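You operate a simulated robot arm through the tools that you are given. There is no shell and no other tool. Be economical: measure what you need, move in short steps, check, and stop when the job is done.

The job below is to be done with a simulated two-armed robot. You get a single attempt, and the scene is never put back.

JOB
Pick up the tin from the long side counter with one hand, pass it to the other hand and put it on the shelf under the long side counter. Set down upright: tin.

It is judged by the outcome, as a careful person would: the job done as asked, and still so three seconds after it is handed in. It fails if anything else is knocked over, pushed out of place, dropped, spilled or broken.

ROBOT AND FRAMES
Two 7-joint arms with three-finger grippers on one trunk, on a base that drives. Base frame: it is fixed to the floor where the robot stands at the start and does not move with it; the origin is under the middle of the robot, x ahead of it, y to its left, z up; the surface under the hand at the start is at about z = 80. Lengths are in cm, angles in rad, forces in N, time in s.
The left shoulder is at the start at [9, 12.6, 108.6], the right one opposite. With the tool pointing down near the work surface each hand reaches from about 38 to 86 cm from the robot's upright axis, wherever it stands, measured 20 degrees to its own side. Places, roughly: shelf under the long side counter [50, 30, 40]. Payload 2.94 kg a hand.
The TCP of each hand is the grasp point between the finger pads, 3 cm short of the fingertips. In the tool frame z runs along the fingers and y along their closing line. The gripper opens to 12.8 cm. The gripper's body begins 9.3 cm behind the TCP.
Orientation is told as [roll, pitch, yaw] about the base's x, y, z axes, in that order, counted from this pose: with the fingers straight down and closing along the base's y, the tool's x points along the base's -x, its y along +y and its z along -z.

CONTROLS
- The arms move only by the tool servo_tool. It takes "left_increments", "right_increments" or both (then of equal length, played together; a hand with none holds still); each is a list of rows, each an object (a shift or turn left out is 0, a gripper value left out holds the last) with "slide": the shift along the tool's x, y, z in mm, a list of three; "angular": the turn, a rotation vector about the tool's x, y, z in rad, a list of three. In form: [{"slide": [dx, dy, dz], "angular": [wx, wy, wz]}, ...]. A call has 1 to 20 rows; each row shifts and turns the commanded pose from where the row before left it, along the tool's axes as they then stand. "left_grip" and "right_grip" are, for a hand that has rows, the finger opening in mm, from 0 to 128, set as the call begins (left out, the last holds). Each row takes 0.2 s and may step no farther than 5 cm and 0.15 rad from the row before; otherwise, or with a gripper value out of range, the whole call is refused. Where a pose cannot be reached the arm comes as near as it can. A force on the tool above 40 N (or 10 N above the force at the start of the call, whichever is more), or a blocked arm, ends the call early, and 0.2 s more pass. Each finger halts on what it meets, pressing with about 31 N; the grip force reading is that of the motor and also rises with nothing between the fingers. The clock runs only during rows and for 0.2 s after the last one: add rows that do not move to give the fingers time. It gives the time, the measured TCP pose, the force on the tool (base axes), the opening and the grip force at its end, in the units of the frame above (readings bear some noise), with the torque about the TCP (base axes, N m) and any sound that the robot's microphone picked up.
- Cameras (640 x 400 px; columns grow to the right, rows downward): "scene" is now at [22.32, 0.93, 124.26]; the picture's right is [0.11, -0.99, 0.00], its down [-0.60, -0.07, -0.80] and it looks along [0.80, 0.09, -0.60] (base axes); focal length 214 px, centre (320, 200). "left" rides on the left gripper at [6.9, 1.5, -12] in its tool frame; the picture's right is [-0.21, 0.98, 0.00], its down [-0.82, -0.18, -0.54] and it looks along [-0.53, -0.12, 0.84] (tool axes); focal length 251 px, centre (320, 200). "right" rides on the right gripper at [6.9, -1.5, -12] in its tool frame; the picture's right is [0.21, 0.98, 0.00], its down [-0.82, 0.18, -0.54] and it looks along [-0.53, 0.12, 0.84] (tool axes); focal length 251 px, centre (320, 200). There is no depth. A picture from a camera that has moved, and an enlarged one, comes with that camera's place and axes in the base frame and with its lens.
- snapshot(camera): a new picture of that camera. It takes no simulated time.
- slide_trunk(by): slides the trunk up (or, below 0, down) by that many cm; the arms and the scene camera ride with it, the base frame stays. It gives what a move gives, with no picture.
- roll_base(legs): drives the robot by 1 to 6 legs, each [ahead, left, turn to the left] in cm, cm and rad, along the robot's own axes; the way and the turn of a leg run together, so that a leg with both is an arc; at most 150 cm and 3.142 rad a leg. The arms and the cameras ride along, it lands a little off, and it stops where it bumps. It gives what a move gives.
- pan_tilt(pan, tilt): turns the head with the scene camera to pan (to the left, within 1.396 rad either way) and tilt (down, from -0.506 to 1.204), counted from straight ahead of the robot. It gives what a move gives.
- close_up(camera, box): a new picture of the part [left, top, right, bottom] of that camera's present view, enlarged. It takes no simulated time.
- job_done(): hands the job in; it is judged then, once.

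Work in short steps. Places have to be worked out from the pictures, the camera data and where the tool is seen: move nearer, look again, correct. Check each grasp and each placing, and mend what went wrong. You have 120 turns and 88 pictures in all, those below and enlarged ones among them. Open the grippers and draw the arms clear of the work before you hand the job in, unless the task says otherwise; then end with one line.

The tools are called by a JSON object that holds its "name" and its "arguments". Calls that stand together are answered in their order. servo_tool: Moves the arms, as the interface text tells. Its arguments: {"type":"object","properties":{"left_increments":{"type":"array","items":{"type":"object","properties":{"slide":{"type":"array","items":{"type":"number"}},"angular":{"type":"array","items":{"type":"number"}}}}},"left_grip":{"type":"number"},"right_increments":{"type":"array","items":{"type":"object","properties":{"slide":{"type":"array","items":{"type":"number"}},"angular":{"type":"array","items":{"type":"number"}}}}},"right_grip":{"type":"number"}},"required":[]} The other tools are called the same way: slide_trunk (by) slides the trunk up or down; roll_base (legs) drives the base; pan_tilt (pan, tilt) turns the head that bears the scene camera; snapshot (camera) takes a picture; close_up (camera, box) takes an enlarged picture of a part of a camera's view; job_done () hands the job in.

At the start:

```text
time_s: 0.0
left_tcp_pos: [37.57, 31.16, 108.18]
left_tool_rot: [0.0, 0.001, 0.002]
left_ft_force: [-0.8, 0.3, -0.1]
left_ft_torque: [0.02, 0.02, 0.01]
left_width: 12.81
left_finger_force: 0.0
right_tcp_pos: [41.18, -2.71, 111.21]
right_tool_rot: [0.003, 0.001, 0.0]
right_ft_force: [0.6, -0.1, 0.6]
right_ft_torque: [-0.03, 0.0, -0.02]
right_width: 12.78
right_finger_force: 0.0
trunk travel left (down, up): [-30.0, 24.7]
robot x, y, heading: [-0.26, 0.33, 0.001]
head pan, tilt: [0.11, 0.642]
```

scene: 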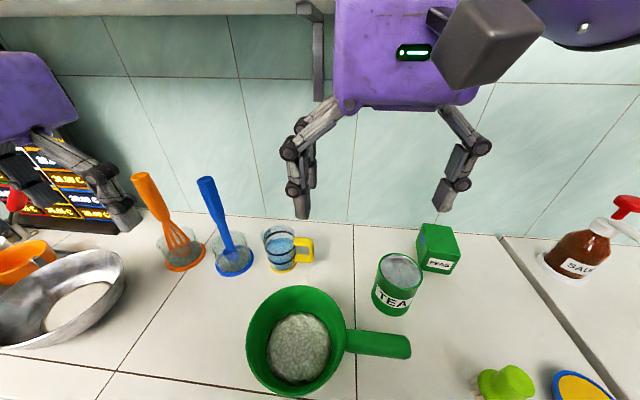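
right: 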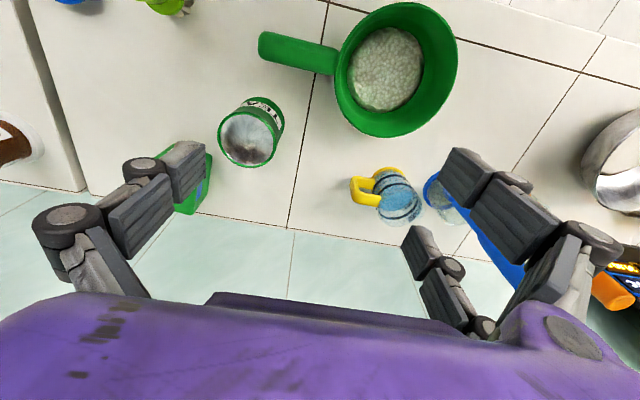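
left: 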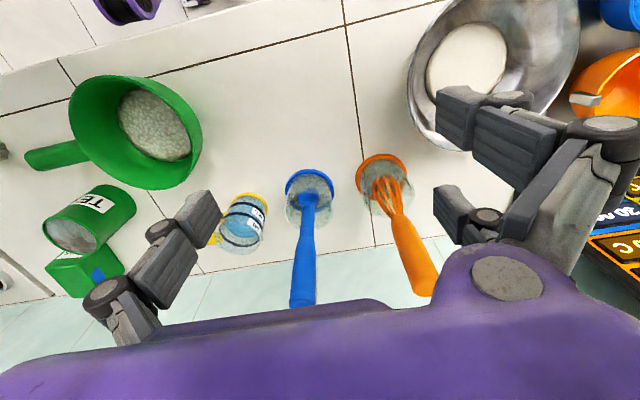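

I start by looking closer at the objects on the counter, and then at the area below.

{"name": "close_up", "arguments": {"camera": "scene", "box": [220, 200, 480, 400]}}

{"name": "pan_tilt", "arguments": {"pan": 0.3, "tilt": 1.2}}

{"name": "snapshot", "arguments": {"camera": "scene"}}

```text
2.00 times, centred on (350, 300) of scene
camera zoom: at [22.32, 0.93, 124.26], right [0.11, -0.99, 0.0], down [-0.6, -0.07, -0.8], along [0.8, 0.09, -0.6], focal length 429 px, centre (260, 0)
```

zoom: 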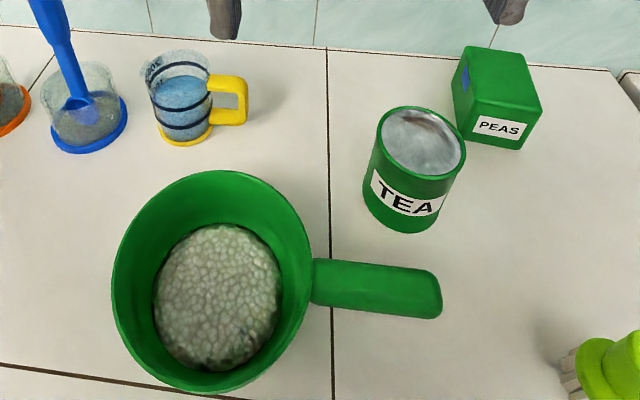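

```text
time_s: 1.0
left_tcp_pos: [37.58, 31.18, 108.18]
left_tool_rot: [-0.001, 0.0, 0.0]
left_ft_force: [0.4, 0.5, -0.8]
left_ft_torque: [-0.01, 0.05, -0.01]
left_width: 12.79
left_finger_force: 0.0
right_tcp_pos: [41.11, -2.52, 111.27]
right_tool_rot: [0.001, 0.0, -0.001]
right_ft_force: [0.4, 0.0, 0.2]
right_ft_torque: [0.0, -0.02, -0.02]
right_width: 12.79
right_finger_force: 0.1
trunk travel left (down, up): [-30.0, 24.7]
robot x, y, heading: [0.04, 0.09, -0.001]
head pan, tilt: [0.3, 1.201]
```

```text
83 pictures are left
camera scene: at [19.02, 1.62, 120.18], right [0.3, -0.96, 0.0], down [-0.89, -0.28, -0.36], along [0.35, 0.11, -0.93], focal length 214 px, centre (320, 200)
```

scene: 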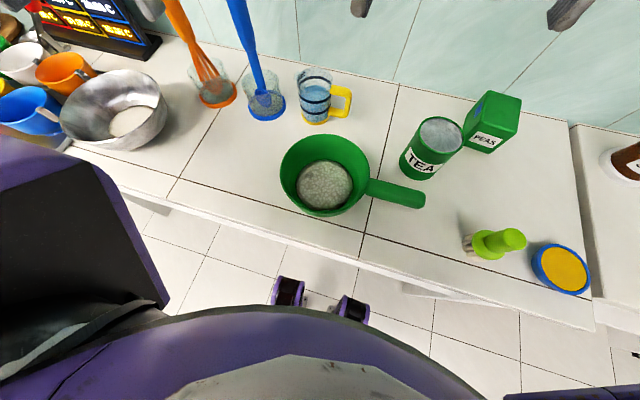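

I take the TEA canister as the tin: axis about [47.7, -11.4], base at z 80, top about 90, diameter about 8 cm. I move the right hand above it and look again.

{"name": "servo_tool", "arguments": {"right_increments": [{"slide": [-22, -30, 0]}, {"slide": [-22, -30, 0]}, {"slide": [-22, -29, 20]}, {"slide": [0, 0, 20]}, {}], "right_grip": 128}}

{"name": "snapshot", "arguments": {"camera": "right"}}

{"name": "snapshot", "arguments": {"camera": "scene"}}

```text
time_s: 2.2
left_tcp_pos: [37.56, 31.08, 108.14]
left_tool_rot: [0.0, 0.0, -0.001]
left_ft_force: [-0.8, 0.2, -0.1]
left_ft_torque: [0.02, 0.03, 0.02]
left_width: 12.81
left_finger_force: 0.0
right_tcp_pos: [47.82, -11.58, 107.23]
right_tool_rot: [0.002, 0.001, -0.002]
right_ft_force: [-0.9, -0.4, -0.7]
right_ft_torque: [0.04, 0.03, 0.0]
right_width: 12.79
right_finger_force: 0.1
trunk travel left (down, up): [-30.0, 24.7]
robot x, y, heading: [0.21, 0.24, -0.001]
head pan, tilt: [0.3, 1.201]
```

```text
82 pictures are left
camera right: at [41.0, -13.23, 119.13], right [-0.21, 0.98, 0.0], down [0.82, 0.18, 0.54], along [0.53, 0.12, -0.84], focal length 251 px, centre (320, 200)
```

right: 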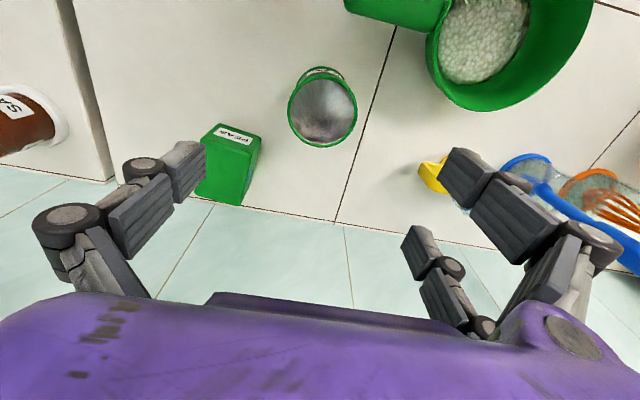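

```text
81 pictures are left
camera scene: at [19.0, 1.61, 120.18], right [0.3, -0.96, 0.0], down [-0.89, -0.28, -0.36], along [0.35, 0.11, -0.93], focal length 214 px, centre (320, 200)
```

scene: 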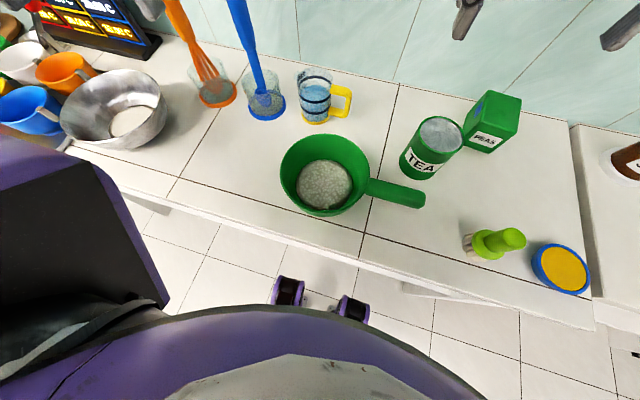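

Triangulation from both pictures puts the tin's axis at about [47.6, -11.4] and its top at z about 91, so the hand is centred. I go down so that the fingers take only the top 3.5 cm, which leaves the lower part free for the other hand.

{"name": "servo_tool", "arguments": {"right_increments": [{"slide": [0, 1, 30]}, {"slide": [0, 1, 30]}, {"slide": [0, 0, 30]}, {"slide": [0, 0, 30]}, {"slide": [0, 0, 30]}, {"slide": [0, 0, 20]}, {}]}}

{"name": "snapshot", "arguments": {"camera": "right"}}

{"name": "snapshot", "arguments": {"camera": "scene"}}

```text
time_s: 3.8
left_tcp_pos: [37.58, 31.01, 108.23]
left_tool_rot: [0.001, 0.001, 0.001]
left_ft_force: [-0.6, 0.1, -0.4]
left_ft_torque: [0.0, -0.01, 0.01]
left_width: 12.81
left_finger_force: 0.0
right_tcp_pos: [47.9, -11.22, 90.3]
right_tool_rot: [0.002, -0.001, 0.0]
right_ft_force: [0.0, 0.1, 0.4]
right_ft_torque: [-0.06, -0.03, -0.03]
right_width: 12.81
right_finger_force: 0.0
trunk travel left (down, up): [-30.0, 24.7]
robot x, y, heading: [-0.2, -0.28, 0.003]
head pan, tilt: [0.3, 1.201]
```

```text
80 pictures are left
camera right: at [40.99, -12.84, 102.09], right [-0.21, 0.98, 0.0], down [0.82, 0.18, 0.54], along [0.53, 0.12, -0.84], focal length 251 px, centre (320, 200)
```

right: 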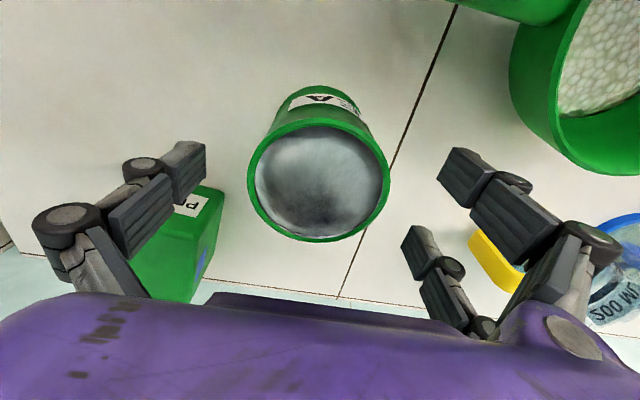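

```text
79 pictures are left
camera scene: at [19.0, 1.63, 120.17], right [0.3, -0.96, 0.0], down [-0.89, -0.28, -0.36], along [0.35, 0.11, -0.93], focal length 214 px, centre (320, 200)
```

scene: 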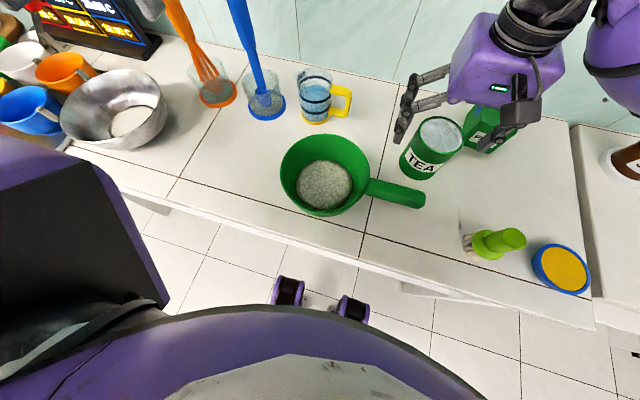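

The tin's rim sits centred between the fingers, about 4 mm nearer to the robot than the TCP. I correct that and close.

{"name": "servo_tool", "arguments": {"right_increments": [{"slide": [4, 0, 0]}]}}

{"name": "servo_tool", "arguments": {"right_increments": [{}, {}, {}, {}], "right_grip": 50}}

{"name": "snapshot", "arguments": {"camera": "right"}}

```text
time_s: 4.2
left_tcp_pos: [37.52, 31.11, 108.26]
left_tool_rot: [0.002, 0.001, -0.001]
left_ft_force: [0.3, -0.1, -0.3]
left_ft_torque: [-0.02, 0.04, 0.0]
left_width: 12.8
left_finger_force: 0.0
right_tcp_pos: [47.4, -11.26, 90.21]
right_tool_rot: [0.001, -0.001, 0.001]
right_ft_force: [0.4, -0.1, 0.0]
right_ft_torque: [-0.01, 0.01, 0.0]
right_width: 12.81
right_finger_force: 0.0
trunk travel left (down, up): [-30.0, 24.7]
robot x, y, heading: [-0.06, 0.04, -0.001]
head pan, tilt: [0.3, 1.201]
```

```text
time_s: 5.2
left_tcp_pos: [37.68, 31.09, 108.13]
left_tool_rot: [-0.001, 0.001, 0.001]
left_ft_force: [0.0, 0.1, -0.1]
left_ft_torque: [0.01, -0.01, -0.02]
left_width: 12.79
left_finger_force: 0.0
right_tcp_pos: [47.39, -11.13, 90.21]
right_tool_rot: [0.003, 0.002, -0.002]
right_ft_force: [0.3, -1.3, 2.5]
right_ft_torque: [-0.27, 0.02, 0.05]
right_width: 7.65
right_finger_force: 30.8
trunk travel left (down, up): [-30.0, 24.7]
robot x, y, heading: [0.46, 0.06, -0.002]
head pan, tilt: [0.3, 1.201]
```

```text
78 pictures are left
camera right: at [40.52, -12.84, 102.12], right [-0.21, 0.98, 0.0], down [0.82, 0.18, 0.54], along [0.53, 0.12, -0.84], focal length 251 px, centre (320, 200)
```

right: 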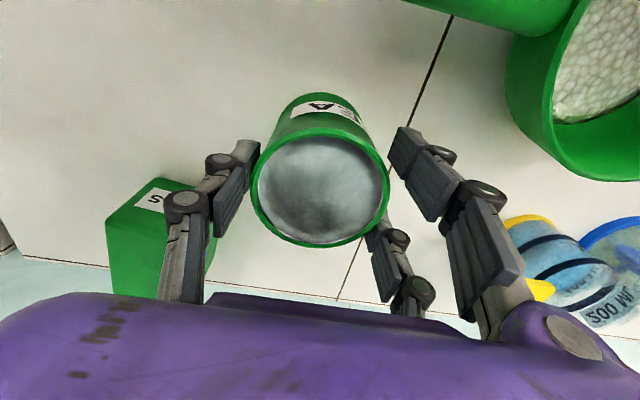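

Grip at 7.65 cm with 31 N: the tin is held. I lift it 5 cm and check.

{"name": "servo_tool", "arguments": {"right_increments": [{"slide": [0, 0, -10]}, {"slide": [0, 0, -20]}, {"slide": [0, 0, -20]}, {}]}}

{"name": "snapshot", "arguments": {"camera": "scene"}}

```text
time_s: 6.2
left_tcp_pos: [37.58, 31.21, 108.19]
left_tool_rot: [0.0, 0.001, -0.001]
left_ft_force: [-0.5, -0.1, -0.5]
left_ft_torque: [-0.01, -0.01, -0.02]
left_width: 12.82
left_finger_force: 0.0
right_tcp_pos: [47.43, -11.28, 95.2]
right_tool_rot: [0.001, 0.0, -0.001]
right_ft_force: [0.8, 1.2, -3.5]
right_ft_torque: [0.02, 0.0, 0.01]
right_width: 7.63
right_finger_force: 31.2
trunk travel left (down, up): [-30.0, 24.7]
robot x, y, heading: [-0.09, 0.02, -0.002]
head pan, tilt: [0.3, 1.201]
```

```text
77 pictures are left
camera scene: at [19.03, 1.61, 120.17], right [0.3, -0.96, 0.0], down [-0.89, -0.28, -0.36], along [0.35, 0.11, -0.93], focal length 214 px, centre (320, 200)
```

scene: 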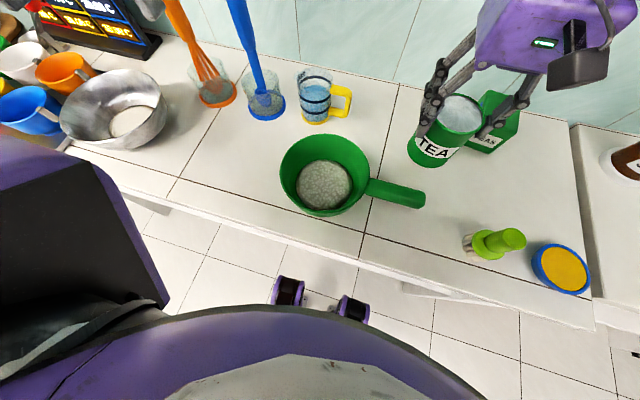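

The tin is lifted and hangs straight, weighing about 0.35 kg. I raise it further and back the robot off, to have free space for the hand-over and to see the shelf.

{"name": "servo_tool", "arguments": {"right_increments": [{"slide": [0, 0, -30]}, {"slide": [0, 0, -30]}, {"slide": [0, 0, -30]}, {"slide": [0, 0, -30]}, {}]}}

{"name": "roll_base", "arguments": {"legs": [[-25, 0, 0], [-25, 0, 0]]}}

{"name": "pan_tilt", "arguments": {"pan": 0.3, "tilt": 0.9}}

{"name": "snapshot", "arguments": {"camera": "scene"}}

```text
time_s: 7.4
left_tcp_pos: [37.67, 31.12, 108.19]
left_tool_rot: [-0.001, 0.001, 0.001]
left_ft_force: [1.3, 0.0, 0.7]
left_ft_torque: [0.0, 0.03, 0.04]
left_width: 12.79
left_finger_force: 0.0
right_tcp_pos: [47.37, -11.22, 107.36]
right_tool_rot: [0.001, 0.002, 0.0]
right_ft_force: [-0.4, -0.1, -3.2]
right_ft_torque: [0.0, 0.04, 0.02]
right_width: 7.63
right_finger_force: 31.3
trunk travel left (down, up): [-30.0, 24.7]
robot x, y, heading: [-0.15, 0.01, 0.005]
head pan, tilt: [0.3, 1.201]
```

```text
time_s: 10.6
left_tcp_pos: [-12.65, 31.19, 108.06]
left_tool_rot: [0.0, -0.001, 0.0]
left_ft_force: [0.1, 0.5, 0.3]
left_ft_torque: [-0.01, -0.01, 0.0]
left_width: 12.82
left_finger_force: 0.1
right_tcp_pos: [-2.84, -11.18, 107.3]
right_tool_rot: [0.002, 0.001, -0.001]
right_ft_force: [0.0, -0.4, -2.3]
right_ft_torque: [-0.03, 0.02, -0.03]
right_width: 7.62
right_finger_force: 30.7
trunk travel left (down, up): [-30.0, 24.7]
robot x, y, heading: [-50.14, 0.04, 0.001]
head pan, tilt: [0.3, 1.201]
```

```text
time_s: 11.4
left_tcp_pos: [-12.59, 31.22, 108.15]
left_tool_rot: [-0.002, -0.001, -0.001]
left_ft_force: [0.0, 0.6, 0.5]
left_ft_torque: [-0.01, -0.01, -0.01]
left_width: 12.8
left_finger_force: 0.0
right_tcp_pos: [-2.86, -11.35, 107.27]
right_tool_rot: [0.003, 0.001, -0.002]
right_ft_force: [-0.2, 0.6, -3.3]
right_ft_torque: [-0.01, 0.01, 0.0]
right_width: 7.64
right_finger_force: 30.8
trunk travel left (down, up): [-30.0, 24.7]
robot x, y, heading: [-50.38, 0.13, 0.0]
head pan, tilt: [0.3, 0.901]
```

```text
76 pictures are left
camera scene: at [-29.37, 2.25, 122.14], right [0.29, -0.96, 0.0], down [-0.75, -0.23, -0.62], along [0.59, 0.18, -0.78], focal length 214 px, centre (320, 200)
```

scene: 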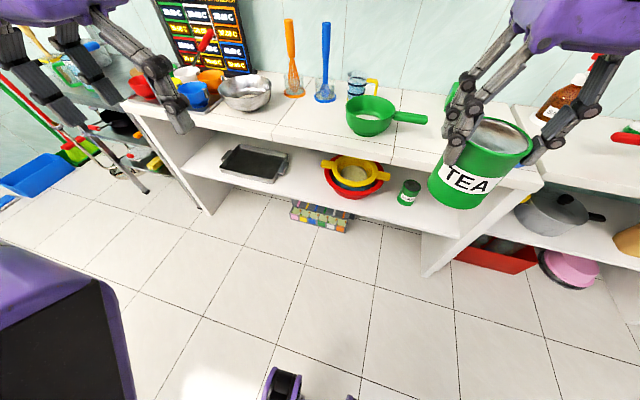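

The shelf is visible now: a baking tray, stacked bowls and a small green jar stand on it. I enlarge it to find a free spot.

{"name": "close_up", "arguments": {"camera": "scene", "box": [160, 100, 460, 290]}}

```text
2.11 times, centred on (310, 195) of scene
camera zoom: at [-29.37, 2.25, 122.14], right [0.29, -0.96, 0.0], down [-0.75, -0.23, -0.62], along [0.59, 0.18, -0.78], focal length 452 px, centre (341, 210)
```

zoom: 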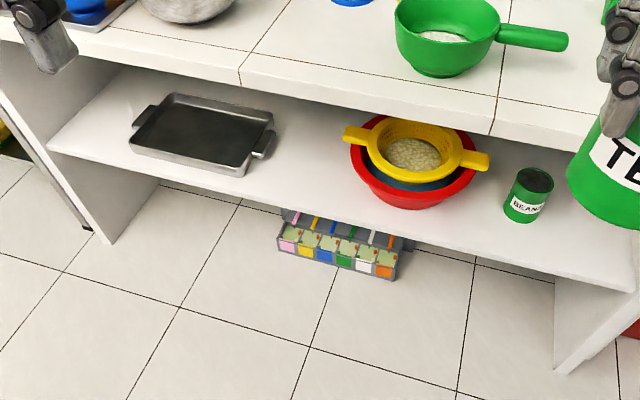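

The gap between tray and bowls (about [40, 35], shelf front x about 31) is free and reachable with the left hand tilted 30° below horizontal. I bring the tin forward to the middle with the right hand, and pitch the left hand so its fingers point ahead.

{"name": "servo_tool", "arguments": {"right_increments": [{"slide": [-20, 16, 0]}, {"slide": [-20, 16, 0]}, {"slide": [-20, 16, 0]}, {"slide": [-20, 16, 0]}, {"slide": [-20, 16, 0]}, {"slide": [-20, 16, 0]}, {"slide": [-10, 16, 0]}, {}], "left_increments": [{"angular": [0, -0.15, 0]}, {"angular": [0, -0.15, 0]}, {"angular": [0, -0.15, 0]}, {"angular": [0, -0.15, 0]}, {"angular": [0, -0.15, 0]}, {"angular": [0, -0.15, 0]}, {"angular": [0, -0.15, 0]}, {}]}}

{"name": "pan_tilt", "arguments": {"pan": 0.2, "tilt": 0.5}}

{"name": "snapshot", "arguments": {"camera": "scene"}}

{"name": "snapshot", "arguments": {"camera": "left"}}

```text
time_s: 13.2
left_tcp_pos: [-6.48, 25.25, 118.69]
left_tool_rot: [-0.002, -0.997, 0.0]
left_ft_force: [-0.2, -0.7, -0.2]
left_ft_torque: [0.04, -0.02, -0.05]
left_width: 12.8
left_finger_force: 0.1
left hand out of reach, approached as far as the arm can: row 4, 5, 6, 7
right_tcp_pos: [10.38, -0.11, 107.2]
right_tool_rot: [0.002, 0.002, -0.002]
right_ft_force: [-0.8, 0.1, -3.9]
right_ft_torque: [0.0, 0.03, 0.02]
right_width: 7.64
right_finger_force: 31.1
trunk travel left (down, up): [-30.0, 24.7]
robot x, y, heading: [-50.19, 0.23, -0.003]
head pan, tilt: [0.3, 0.901]
```

```text
time_s: 14.1
left_tcp_pos: [-6.37, 25.37, 118.59]
left_tool_rot: [-0.002, -0.996, 0.0]
left_ft_force: [0.2, 0.1, -0.4]
left_ft_torque: [-0.01, 0.0, 0.01]
left_width: 12.81
left_finger_force: 0.1
right_tcp_pos: [10.28, -0.04, 107.23]
right_tool_rot: [0.003, 0.002, -0.002]
right_ft_force: [0.3, 0.7, -2.8]
right_ft_torque: [0.01, 0.01, -0.02]
right_width: 7.66
right_finger_force: 30.9
trunk travel left (down, up): [-30.0, 24.7]
robot x, y, heading: [-50.04, 0.14, -0.001]
head pan, tilt: [0.201, 0.499]
```

```text
74 pictures are left
camera scene: at [-27.67, 1.83, 125.53], right [0.2, -0.98, 0.0], down [-0.47, -0.1, -0.88], along [0.86, 0.17, -0.48], focal length 214 px, centre (320, 200)
```

scene: 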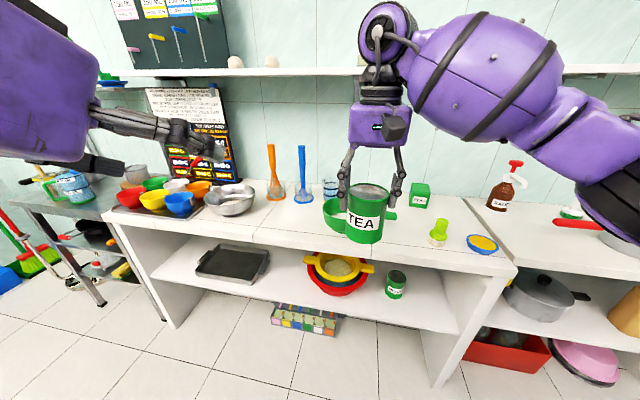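

```text
73 pictures are left
camera left: at [-20.17, 26.83, 119.37], right [0.12, 0.98, 0.18], down [-0.01, -0.18, 0.98], along [0.99, -0.12, -0.01], focal length 251 px, centre (320, 200)
```

left: 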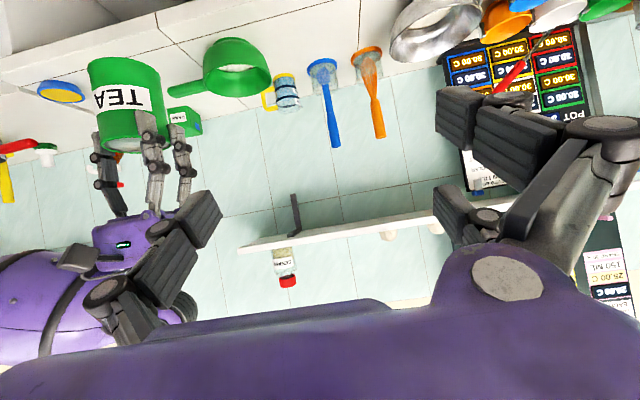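

The left hand could not hold the pitch that close to the body. I move it ahead and inward, bring the pitch to about -1.2, and read back where it lands.

{"name": "servo_tool", "arguments": {"left_increments": [{"slide": [-12, -25, 22]}, {"slide": [-12, -25, 22]}, {"slide": [-13, -25, 22]}, {"slide": [-13, -25, 22]}, {"angular": [0, -0.15, 0]}, {}]}}

```text
time_s: 15.5
left_tcp_pos: [3.78, 15.17, 117.88]
left_tool_rot: [-0.001, -1.146, 0.001]
left_ft_force: [0.2, 0.6, 0.1]
left_ft_torque: [0.01, 0.01, 0.06]
left_width: 12.8
left_finger_force: 0.1
right_tcp_pos: [10.27, -0.08, 107.12]
right_tool_rot: [0.002, 0.001, -0.002]
right_ft_force: [0.3, 0.4, -2.5]
right_ft_torque: [0.01, 0.02, -0.01]
right_width: 7.62
right_finger_force: 30.3
trunk travel left (down, up): [-30.0, 24.7]
robot x, y, heading: [-50.09, 0.41, -0.001]
head pan, tilt: [0.201, 0.499]
```

The readback shows commands start from the real pose. I move the tin 10 cm further ahead to give the left arm more room, and lower the left hand to the approach height at its side.

{"name": "servo_tool", "arguments": {"right_increments": [{"slide": [-20, 0, 0]}, {"slide": [-20, 0, 0]}, {"slide": [-20, 0, 0]}, {"slide": [-20, 0, 0]}, {"slide": [-20, 0, 0]}, {}], "left_increments": [{"slide": [19, 0, 14]}, {"slide": [19, 0, 14]}, {"slide": [19, 0, 14]}, {"slide": [18, 0, 15]}, {"slide": [18, 0, 15]}, {"angular": [0, -0.05, 0]}]}}

{"name": "snapshot", "arguments": {"camera": "scene"}}

```text
time_s: 16.9
left_tcp_pos: [6.72, 15.31, 106.55]
left_tool_rot: [-0.011, -1.169, -0.007]
left_ft_force: [0.3, -0.6, 0.5]
left_ft_torque: [-0.01, 0.03, -0.06]
left_width: 12.78
left_finger_force: 0.1
right_tcp_pos: [20.22, -0.16, 107.28]
right_tool_rot: [0.001, 0.0, -0.002]
right_ft_force: [0.1, 0.2, -2.7]
right_ft_torque: [-0.04, 0.02, -0.01]
right_width: 7.61
right_finger_force: 30.9
trunk travel left (down, up): [-30.0, 24.7]
robot x, y, heading: [-49.95, 0.36, -0.001]
head pan, tilt: [0.201, 0.499]
```

```text
72 pictures are left
camera scene: at [-27.68, 1.89, 125.54], right [0.2, -0.98, 0.0], down [-0.47, -0.1, -0.88], along [0.86, 0.17, -0.48], focal length 214 px, centre (320, 200)
```

scene: 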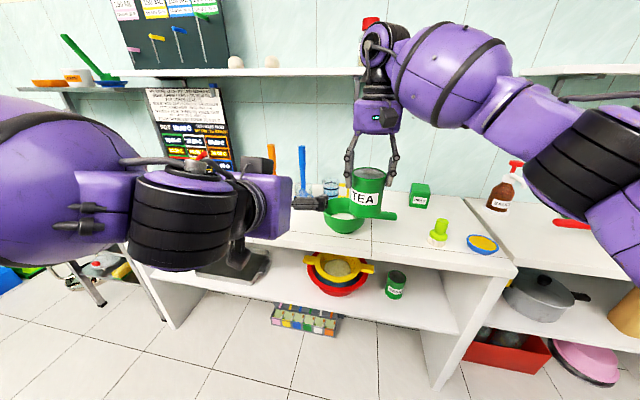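

I slide the left hand sideways to line up with the tin, still about 13 cm short of it, and look.

{"name": "servo_tool", "arguments": {"left_increments": [{"slide": [0, -26, 0]}, {"slide": [0, -26, 0]}, {"slide": [0, -26, 0]}, {"slide": [0, -26, 0]}, {"slide": [0, -26, 0]}, {"slide": [0, -24, 0]}, {}]}}

{"name": "snapshot", "arguments": {"camera": "left"}}

{"name": "snapshot", "arguments": {"camera": "scene"}}

```text
time_s: 18.5
left_tcp_pos: [6.52, 6.03, 106.68]
left_tool_rot: [-0.003, -1.196, 0.003]
left_ft_force: [-0.1, -0.2, -1.1]
left_ft_torque: [-0.02, -0.02, -0.01]
left_width: 12.8
left_finger_force: 0.0
left hand out of reach, approached as far as the arm can: row 4, 5, 6
right_tcp_pos: [20.24, -0.19, 107.36]
right_tool_rot: [0.001, 0.001, -0.002]
right_ft_force: [0.3, 0.4, -3.2]
right_ft_torque: [-0.03, 0.01, 0.0]
right_width: 7.64
right_finger_force: 31.7
trunk travel left (down, up): [-30.0, 24.7]
robot x, y, heading: [-50.35, 0.08, -0.0]
head pan, tilt: [0.201, 0.499]
```

```text
71 pictures are left
camera left: at [-7.24, 7.49, 104.64], right [0.08, 0.98, 0.2], down [-0.2, -0.18, 0.96], along [0.98, -0.12, 0.18], focal length 251 px, centre (320, 200)
```

left: 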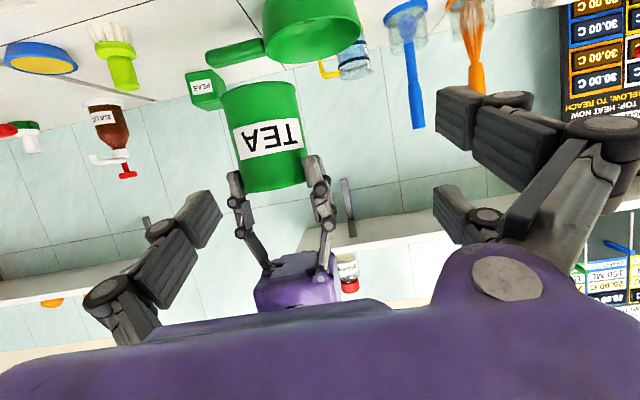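

```text
70 pictures are left
camera scene: at [-27.68, 1.84, 125.54], right [0.2, -0.98, 0.0], down [-0.47, -0.1, -0.88], along [0.86, 0.17, -0.48], focal length 214 px, centre (320, 200)
```

scene: 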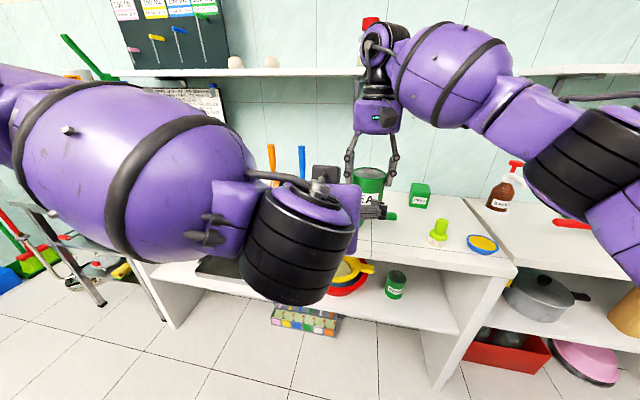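

The left arm cannot get further in than y = 6 here, so I bring the tin to y = 6 with the right hand instead.

{"name": "servo_tool", "arguments": {"right_increments": [{"slide": [0, 16, 0]}, {"slide": [0, 16, 0]}, {"slide": [0, 16, 0]}, {"slide": [0, 14, 0]}, {}]}}

{"name": "snapshot", "arguments": {"camera": "left"}}

```text
time_s: 19.7
left_tcp_pos: [6.43, 5.93, 106.57]
left_tool_rot: [-0.003, -1.196, 0.0]
left_ft_force: [0.3, 0.3, -0.3]
left_ft_torque: [0.01, 0.04, 0.0]
left_width: 12.8
left_finger_force: 0.1
right_tcp_pos: [20.35, 6.1, 107.12]
right_tool_rot: [0.001, 0.003, -0.003]
right_ft_force: [-0.8, 0.7, -2.7]
right_ft_torque: [0.01, 0.04, 0.01]
right_width: 7.63
right_finger_force: 31.0
trunk travel left (down, up): [-30.0, 24.7]
robot x, y, heading: [-50.28, -0.04, -0.002]
head pan, tilt: [0.201, 0.499]
```

```text
69 pictures are left
camera left: at [-7.23, 7.44, 104.64], right [0.08, 0.98, 0.2], down [-0.2, -0.18, 0.96], along [0.98, -0.12, 0.18], focal length 251 px, centre (320, 200)
```

left: 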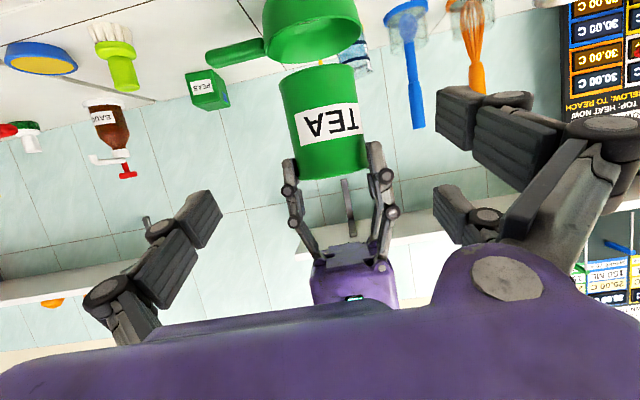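

The tin stands in line between the left fingers (base at z about 97.3). I approach along the left tool's axis for 10 cm first.

{"name": "servo_tool", "arguments": {"left_increments": [{"slide": [0.6, 0, 20]}, {"slide": [0.6, 0, 20]}, {"slide": [0.6, 0, 20]}, {"slide": [0.6, 0, 20]}, {"slide": [0.6, 0, 20]}, {}]}}

{"name": "snapshot", "arguments": {"camera": "left"}}

{"name": "snapshot", "arguments": {"camera": "scene"}}

{"name": "snapshot", "arguments": {"camera": "right"}}

```text
time_s: 21.1
left_tcp_pos: [16.03, 7.46, 102.9]
left_tool_rot: [-0.002, -1.197, 0.0]
left_ft_force: [0.1, -0.2, 0.0]
left_ft_torque: [-0.01, 0.01, -0.01]
left_width: 12.81
left_finger_force: 0.1
left hand out of reach, approached as far as the arm can: row 2, 4, 5
right_tcp_pos: [20.3, 6.08, 107.25]
right_tool_rot: [0.001, 0.002, -0.002]
right_ft_force: [0.4, -0.2, -3.2]
right_ft_torque: [0.01, -0.02, -0.01]
right_width: 7.63
right_finger_force: 31.3
trunk travel left (down, up): [-30.0, 24.7]
robot x, y, heading: [-50.33, -0.14, 0.002]
head pan, tilt: [0.201, 0.499]
```

```text
68 pictures are left
camera left: at [2.24, 9.04, 100.9], right [0.08, 0.98, 0.2], down [-0.2, -0.18, 0.96], along [0.98, -0.12, 0.18], focal length 251 px, centre (320, 200)
```

left: 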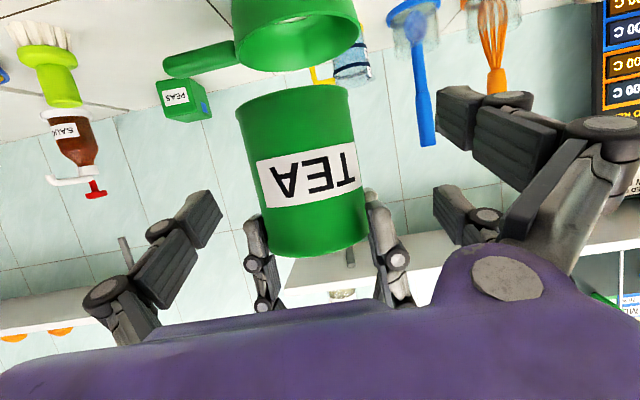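

```text
67 pictures are left
camera scene: at [-27.68, 1.84, 125.54], right [0.2, -0.98, 0.0], down [-0.47, -0.1, -0.88], along [0.86, 0.17, -0.48], focal length 214 px, centre (320, 200)
```

scene: 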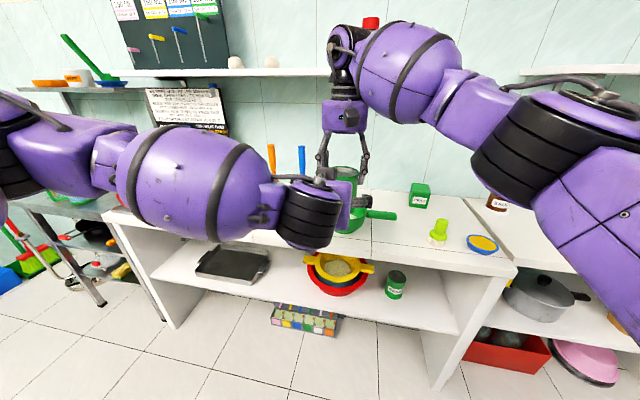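

```text
66 pictures are left
camera right: at [13.38, 4.52, 119.16], right [-0.21, 0.98, 0.0], down [0.82, 0.18, 0.54], along [0.53, 0.12, -0.84], focal length 251 px, centre (320, 200)
```

right: 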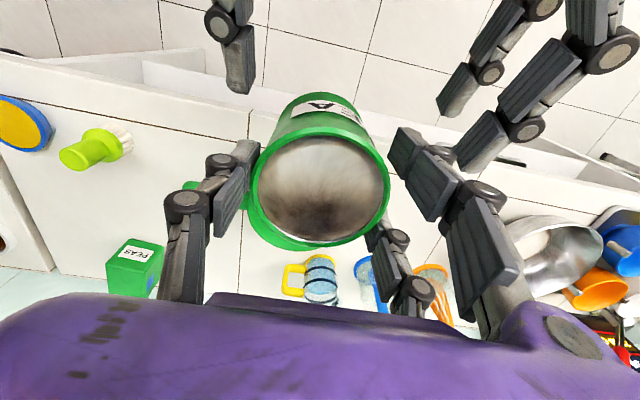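

The left hand drifted to y = 7.5, near its arm's limit, so I move the tin 1.4 cm left to stay centred.

{"name": "servo_tool", "arguments": {"right_increments": [{"slide": [0, 7, 0]}, {"slide": [0, 7, 0]}, {}]}}

{"name": "servo_tool", "arguments": {"left_increments": [{"slide": [2, 0, 15]}, {"slide": [2, 0, 15]}, {"slide": [1, 0, 13]}, {}]}}

{"name": "snapshot", "arguments": {"camera": "left"}}

{"name": "snapshot", "arguments": {"camera": "right"}}

```text
time_s: 21.9
left_tcp_pos: [15.88, 7.49, 102.88]
left_tool_rot: [-0.002, -1.196, -0.001]
left_ft_force: [-0.4, 0.0, -0.1]
left_ft_torque: [0.01, -0.01, 0.0]
left_width: 12.8
left_finger_force: 0.0
right_tcp_pos: [20.34, 7.57, 107.15]
right_tool_rot: [0.001, 0.001, 0.0]
right_ft_force: [0.4, 0.0, -3.2]
right_ft_torque: [0.01, 0.01, -0.02]
right_width: 7.63
right_finger_force: 31.0
trunk travel left (down, up): [-30.0, 24.7]
robot x, y, heading: [-50.54, 0.3, -0.002]
head pan, tilt: [0.201, 0.499]
```

```text
time_s: 22.9
left_tcp_pos: [20.2, 9.1, 101.04]
left_tool_rot: [-0.002, -1.195, -0.001]
left_ft_force: [-0.2, 0.4, 1.0]
left_ft_torque: [-0.04, -0.01, -0.01]
left_width: 12.79
left_finger_force: 0.1
left hand out of reach, approached as far as the arm can: row 1, 2, 3
right_tcp_pos: [20.38, 7.54, 107.26]
right_tool_rot: [0.001, 0.003, -0.002]
right_ft_force: [0.7, 1.1, -4.5]
right_ft_torque: [-0.01, -0.01, 0.02]
right_width: 7.61
right_finger_force: 30.8
trunk travel left (down, up): [-30.0, 24.7]
robot x, y, heading: [-50.51, 0.13, -0.002]
head pan, tilt: [0.201, 0.499]
```

```text
65 pictures are left
camera left: at [6.41, 10.73, 99.08], right [0.08, 0.98, 0.2], down [-0.2, -0.18, 0.96], along [0.98, -0.12, 0.18], focal length 251 px, centre (320, 200)
```

left: 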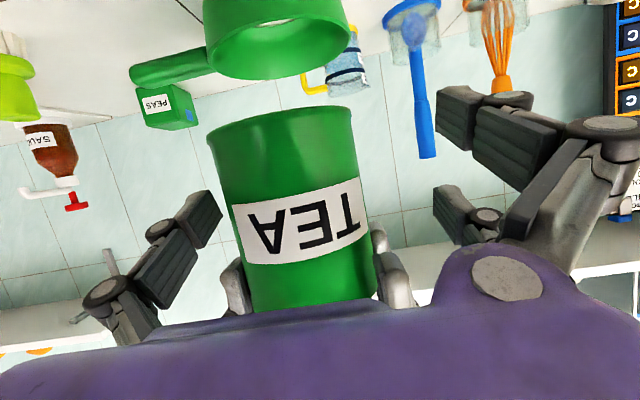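

```text
64 pictures are left
camera right: at [13.45, 5.92, 119.14], right [-0.21, 0.98, 0.0], down [0.82, 0.18, 0.54], along [0.53, 0.12, -0.84], focal length 251 px, centre (320, 200)
```

right: 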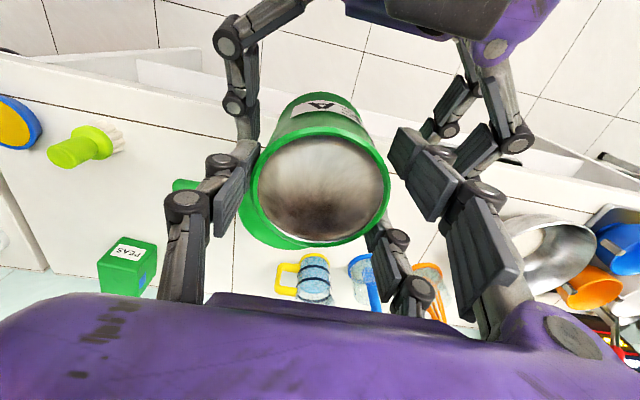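

I again centre the tin by 1.5 cm with the right hand, then close the left fingers.

{"name": "servo_tool", "arguments": {"right_increments": [{"slide": [0, 8, 0]}, {"slide": [0, 7, 0]}, {}]}}

{"name": "servo_tool", "arguments": {"left_increments": [{}, {}, {}, {}, {}], "left_grip": 60}}

{"name": "snapshot", "arguments": {"camera": "left"}}

```text
time_s: 23.7
left_tcp_pos: [19.96, 9.24, 101.03]
left_tool_rot: [-0.002, -1.197, -0.001]
left_ft_force: [0.2, 0.3, 0.4]
left_ft_torque: [0.01, 0.01, 0.01]
left_width: 12.81
left_finger_force: 0.1
right_tcp_pos: [20.27, 9.11, 107.36]
right_tool_rot: [0.001, 0.001, -0.002]
right_ft_force: [0.2, 0.2, -3.5]
right_ft_torque: [0.01, 0.03, -0.02]
right_width: 7.64
right_finger_force: 30.9
trunk travel left (down, up): [-30.0, 24.7]
robot x, y, heading: [-50.28, 0.22, -0.001]
head pan, tilt: [0.201, 0.499]
```

```text
time_s: 24.9
left_tcp_pos: [20.02, 9.23, 101.0]
left_tool_rot: [-0.003, -1.193, 0.005]
left_ft_force: [-11.0, 12.1, 0.4]
left_ft_torque: [-2.45, -0.58, -0.42]
left_width: 8.39
left_finger_force: 31.1
right_tcp_pos: [20.44, 8.95, 107.27]
right_tool_rot: [0.001, 0.0, -0.005]
right_ft_force: [11.8, -11.7, -0.7]
right_ft_torque: [1.6, -0.01, 0.41]
right_width: 7.74
right_finger_force: 31.4
trunk travel left (down, up): [-30.0, 24.7]
robot x, y, heading: [-50.37, 0.24, -0.002]
head pan, tilt: [0.201, 0.499]
```

```text
63 pictures are left
camera left: at [6.39, 10.78, 99.05], right [0.08, 0.98, 0.2], down [-0.2, -0.18, 0.96], along [0.98, -0.12, 0.18], focal length 251 px, centre (320, 200)
```

left: 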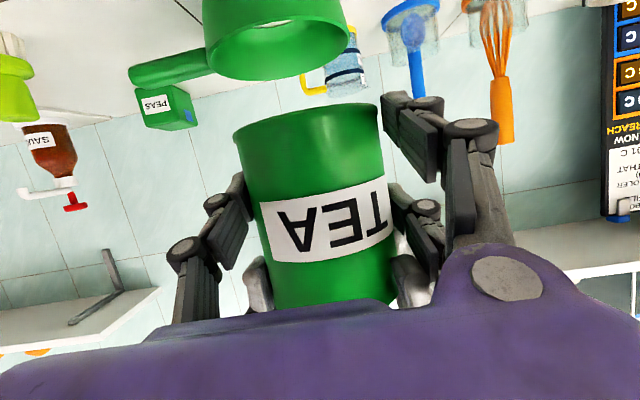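

The left fingers stopped at 8.4 cm with 12 N side forces, so the grip may not be clean; the upper finger could be touching the right hand's finger. I look closer from both hands.

{"name": "close_up", "arguments": {"camera": "left", "box": [160, 80, 520, 310]}}

{"name": "close_up", "arguments": {"camera": "right", "box": [140, 0, 560, 300]}}

{"name": "close_up", "arguments": {"camera": "scene", "box": [220, 80, 420, 260]}}

```text
1.74 times, centred on (340, 195) of left
camera zoom: at [6.39, 10.78, 99.05], right [0.08, 0.98, 0.2], down [-0.2, -0.18, 0.96], along [0.98, -0.12, 0.18], focal length 437 px, centre (285, 209)
```

zoom: 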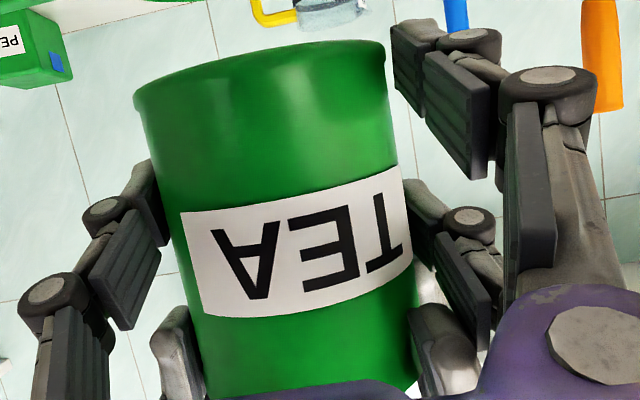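

```text
1.33 times, centred on (350, 150) of right
camera zoom: at [13.46, 7.38, 119.26], right [-0.21, 0.98, 0.0], down [0.82, 0.18, 0.54], along [0.53, 0.12, -0.84], focal length 335 px, centre (280, 267)
```

zoom: 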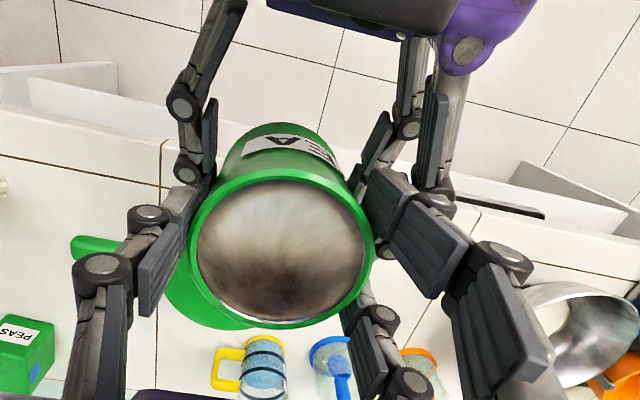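

```text
2.22 times, centred on (320, 170) of scene
camera zoom: at [-27.67, 1.84, 125.54], right [0.2, -0.98, 0.0], down [-0.47, -0.1, -0.88], along [0.86, 0.17, -0.48], focal length 477 px, centre (320, 267)
```

zoom: 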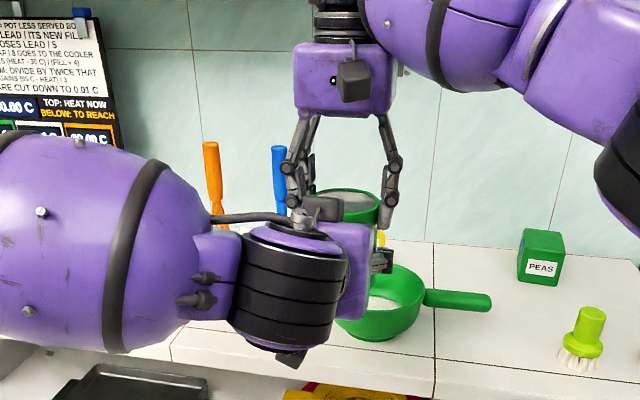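

The hands really have three fingers each (one opposite a pair), so the left's upper finger of the pair has jammed against the right hand's rear finger. I reopen the left hand and retreat. Then I'll turn the right hand by 90° about the tin's axis, so its fingers sit fore and aft while the left's sit at the sides.

{"name": "servo_tool", "arguments": {"left_increments": [{}, {}, {}, {}], "left_grip": 128}}

{"name": "servo_tool", "arguments": {"left_increments": [{"slide": [0, 0, -20]}, {"slide": [0, 0, -20]}, {"slide": [0, 0, -20]}, {"slide": [0, 0, -20]}, {"slide": [0, 0, -20]}, {"slide": [0, 0, -20]}, {}]}}

{"name": "snapshot", "arguments": {"camera": "left"}}

```text
time_s: 25.9
left_tcp_pos: [20.01, 9.17, 101.07]
left_tool_rot: [-0.001, -1.196, -0.001]
left_ft_force: [0.0, -0.7, -0.7]
left_ft_torque: [0.0, -0.02, 0.03]
left_width: 12.81
left_finger_force: 0.1
right_tcp_pos: [20.22, 9.11, 107.23]
right_tool_rot: [0.003, 0.001, -0.002]
right_ft_force: [-1.3, 0.2, -2.0]
right_ft_torque: [-0.02, -0.02, 0.0]
right_width: 7.64
right_finger_force: 31.3
trunk travel left (down, up): [-30.0, 24.7]
robot x, y, heading: [-50.11, 0.2, 0.005]
head pan, tilt: [0.201, 0.499]
```

```text
time_s: 27.5
left_tcp_pos: [8.9, 9.2, 105.25]
left_tool_rot: [-0.004, -1.195, 0.001]
left_ft_force: [-0.6, 0.7, -0.5]
left_ft_torque: [0.0, -0.01, 0.03]
left_width: 12.79
left_finger_force: 0.0
right_tcp_pos: [20.34, 9.02, 107.24]
right_tool_rot: [0.001, 0.002, -0.003]
right_ft_force: [0.9, 0.2, -2.9]
right_ft_torque: [-0.01, 0.04, -0.03]
right_width: 7.61
right_finger_force: 31.3
trunk travel left (down, up): [-30.0, 24.7]
robot x, y, heading: [-49.98, -0.22, -0.003]
head pan, tilt: [0.201, 0.499]
```

```text
59 pictures are left
camera left: at [-4.8, 10.76, 103.42], right [0.08, 0.98, 0.2], down [-0.2, -0.18, 0.96], along [0.98, -0.12, 0.18], focal length 251 px, centre (320, 200)
```

left: 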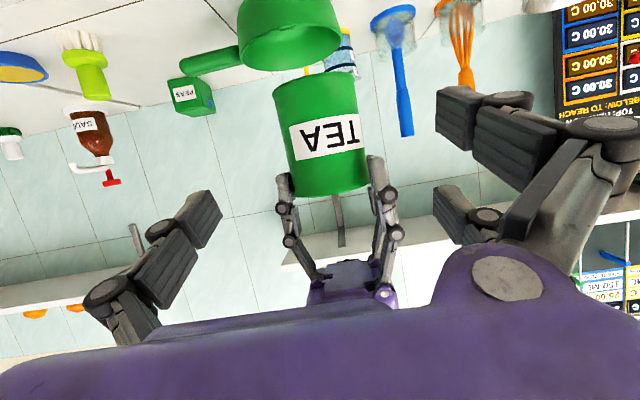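

Forces are back to zero and the tin is still held straight. Now I turn the right hand 1.57 rad about the vertical.

{"name": "servo_tool", "arguments": {"right_increments": [{"angular": [0, 0, 0.14]}, {"angular": [0, 0, 0.14]}, {"angular": [0, 0, 0.14]}, {"angular": [0, 0, 0.14]}, {"angular": [0, 0, 0.14]}, {"angular": [0, 0, 0.14]}, {"angular": [0, 0, 0.14]}, {"angular": [0, 0, 0.14]}, {"angular": [0, 0, 0.15]}, {"angular": [0, 0, 0.15]}, {"angular": [0, 0, 0.15]}, {}]}}

{"name": "snapshot", "arguments": {"camera": "left"}}

{"name": "snapshot", "arguments": {"camera": "scene"}}

```text
time_s: 30.1
left_tcp_pos: [8.89, 9.25, 105.43]
left_tool_rot: [-0.003, -1.194, 0.001]
left_ft_force: [0.0, -0.7, -0.5]
left_ft_torque: [0.01, 0.03, 0.01]
left_width: 12.83
left_finger_force: 0.0
right_tcp_pos: [20.24, 9.06, 107.46]
right_tool_rot: [-0.001, 0.003, -1.573]
right_ft_force: [-0.2, 0.3, -3.0]
right_ft_torque: [0.02, 0.0, -0.01]
right_width: 7.63
right_finger_force: 30.7
trunk travel left (down, up): [-30.0, 24.7]
robot x, y, heading: [-50.23, 0.32, 0.002]
head pan, tilt: [0.201, 0.499]
```

```text
58 pictures are left
camera left: at [-4.81, 10.74, 103.44], right [0.08, 0.98, 0.2], down [-0.2, -0.18, 0.96], along [0.98, -0.12, 0.18], focal length 251 px, centre (320, 200)
```

left: 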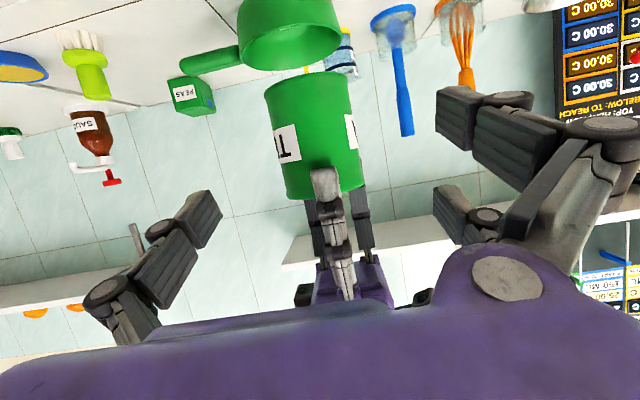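

```text
57 pictures are left
camera scene: at [-27.67, 1.84, 125.54], right [0.2, -0.98, 0.0], down [-0.47, -0.1, -0.88], along [0.86, 0.17, -0.48], focal length 214 px, centre (320, 200)
```

scene: 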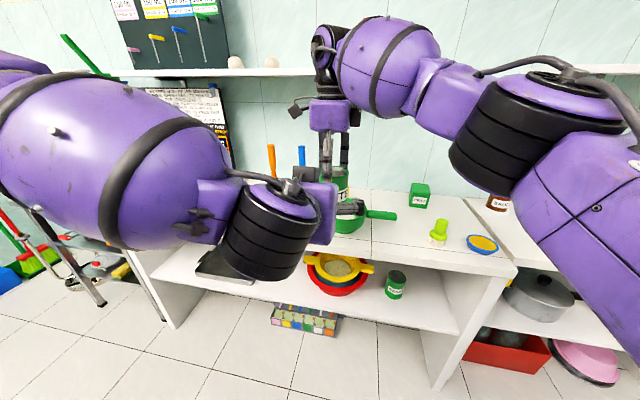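

The single right finger now faces the left hand, between the left fingers' paths. I approach again, slightly higher on the tin, aiming at TCP [19.3, 9.1, 102.3].

{"name": "servo_tool", "arguments": {"left_increments": [{"slide": [-1.6, 0, 18]}, {"slide": [-1.6, 0, 18]}, {"slide": [-1.6, 0, 18]}, {"slide": [-1.6, 0, 18]}, {}]}}

{"name": "snapshot", "arguments": {"camera": "left"}}

```text
time_s: 31.3
left_tcp_pos: [15.8, 9.26, 103.28]
left_tool_rot: [-0.002, -1.199, 0.001]
left_ft_force: [1.1, -0.1, 1.0]
left_ft_torque: [0.0, 0.0, -0.01]
left_width: 12.79
left_finger_force: 0.0
right_tcp_pos: [20.12, 8.96, 107.4]
right_tool_rot: [-0.001, 0.0, -1.57]
right_ft_force: [0.4, 0.4, -2.6]
right_ft_torque: [0.06, -0.03, 0.02]
right_width: 7.61
right_finger_force: 31.1
trunk travel left (down, up): [-30.0, 24.7]
robot x, y, heading: [-50.14, 0.21, -0.004]
head pan, tilt: [0.201, 0.499]
```

```text
56 pictures are left
camera left: at [2.13, 10.74, 101.37], right [0.08, 0.98, 0.2], down [-0.2, -0.18, 0.96], along [0.98, -0.12, 0.18], focal length 251 px, centre (320, 200)
```

left: 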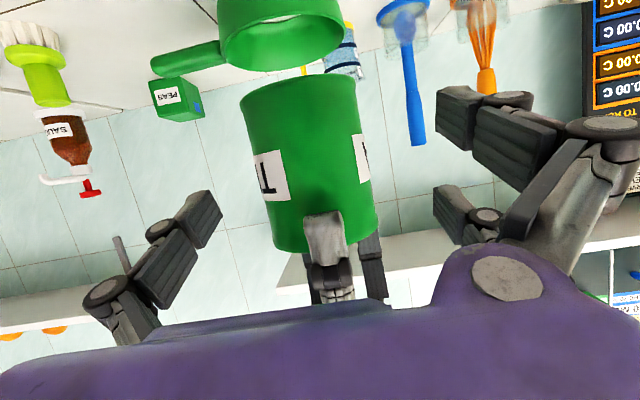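

Still clear. I do the last 3.6 cm and nudge the tin 2 mm left to centre it.

{"name": "servo_tool", "arguments": {"left_increments": [{"slide": [-1, 0, 12]}, {"slide": [-1, 0, 12]}, {"slide": [-1, 0, 12]}, {}], "right_increments": [{"slide": [2, 0, 0]}, {}, {}, {}]}}

{"name": "snapshot", "arguments": {"camera": "left"}}

{"name": "snapshot", "arguments": {"camera": "right"}}

```text
time_s: 32.3
left_tcp_pos: [19.36, 9.17, 102.28]
left_tool_rot: [-0.002, -1.195, 0.001]
left_ft_force: [-0.7, -0.3, 0.1]
left_ft_torque: [0.03, 0.02, 0.02]
left_width: 12.79
left_finger_force: 0.1
right_tcp_pos: [20.25, 9.25, 107.5]
right_tool_rot: [0.0, 0.001, -1.569]
right_ft_force: [0.6, 0.3, -2.9]
right_ft_torque: [0.03, 0.01, -0.01]
right_width: 7.63
right_finger_force: 30.5
trunk travel left (down, up): [-30.0, 24.7]
robot x, y, heading: [-50.25, 0.11, 0.002]
head pan, tilt: [0.201, 0.499]
```

```text
55 pictures are left
camera left: at [5.64, 10.71, 100.4], right [0.08, 0.98, 0.2], down [-0.2, -0.18, 0.96], along [0.98, -0.12, 0.18], focal length 251 px, centre (320, 200)
```

left: 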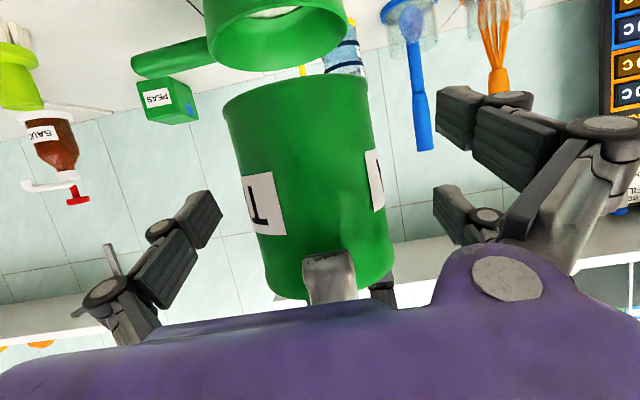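

```text
54 pictures are left
camera right: at [18.7, 16.05, 119.31], right [0.98, 0.21, 0.0], down [0.18, -0.82, 0.54], along [0.12, -0.53, -0.84], focal length 251 px, centre (320, 200)
```

right: 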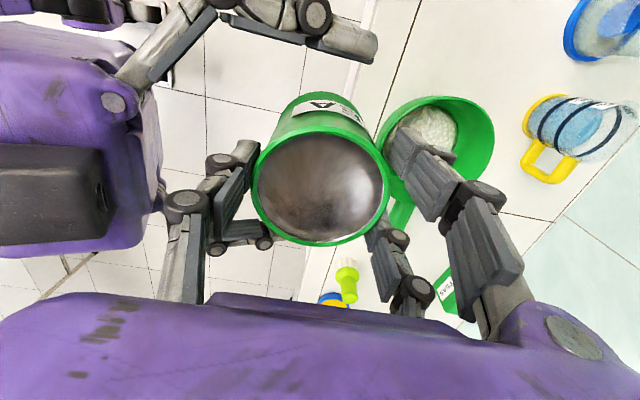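

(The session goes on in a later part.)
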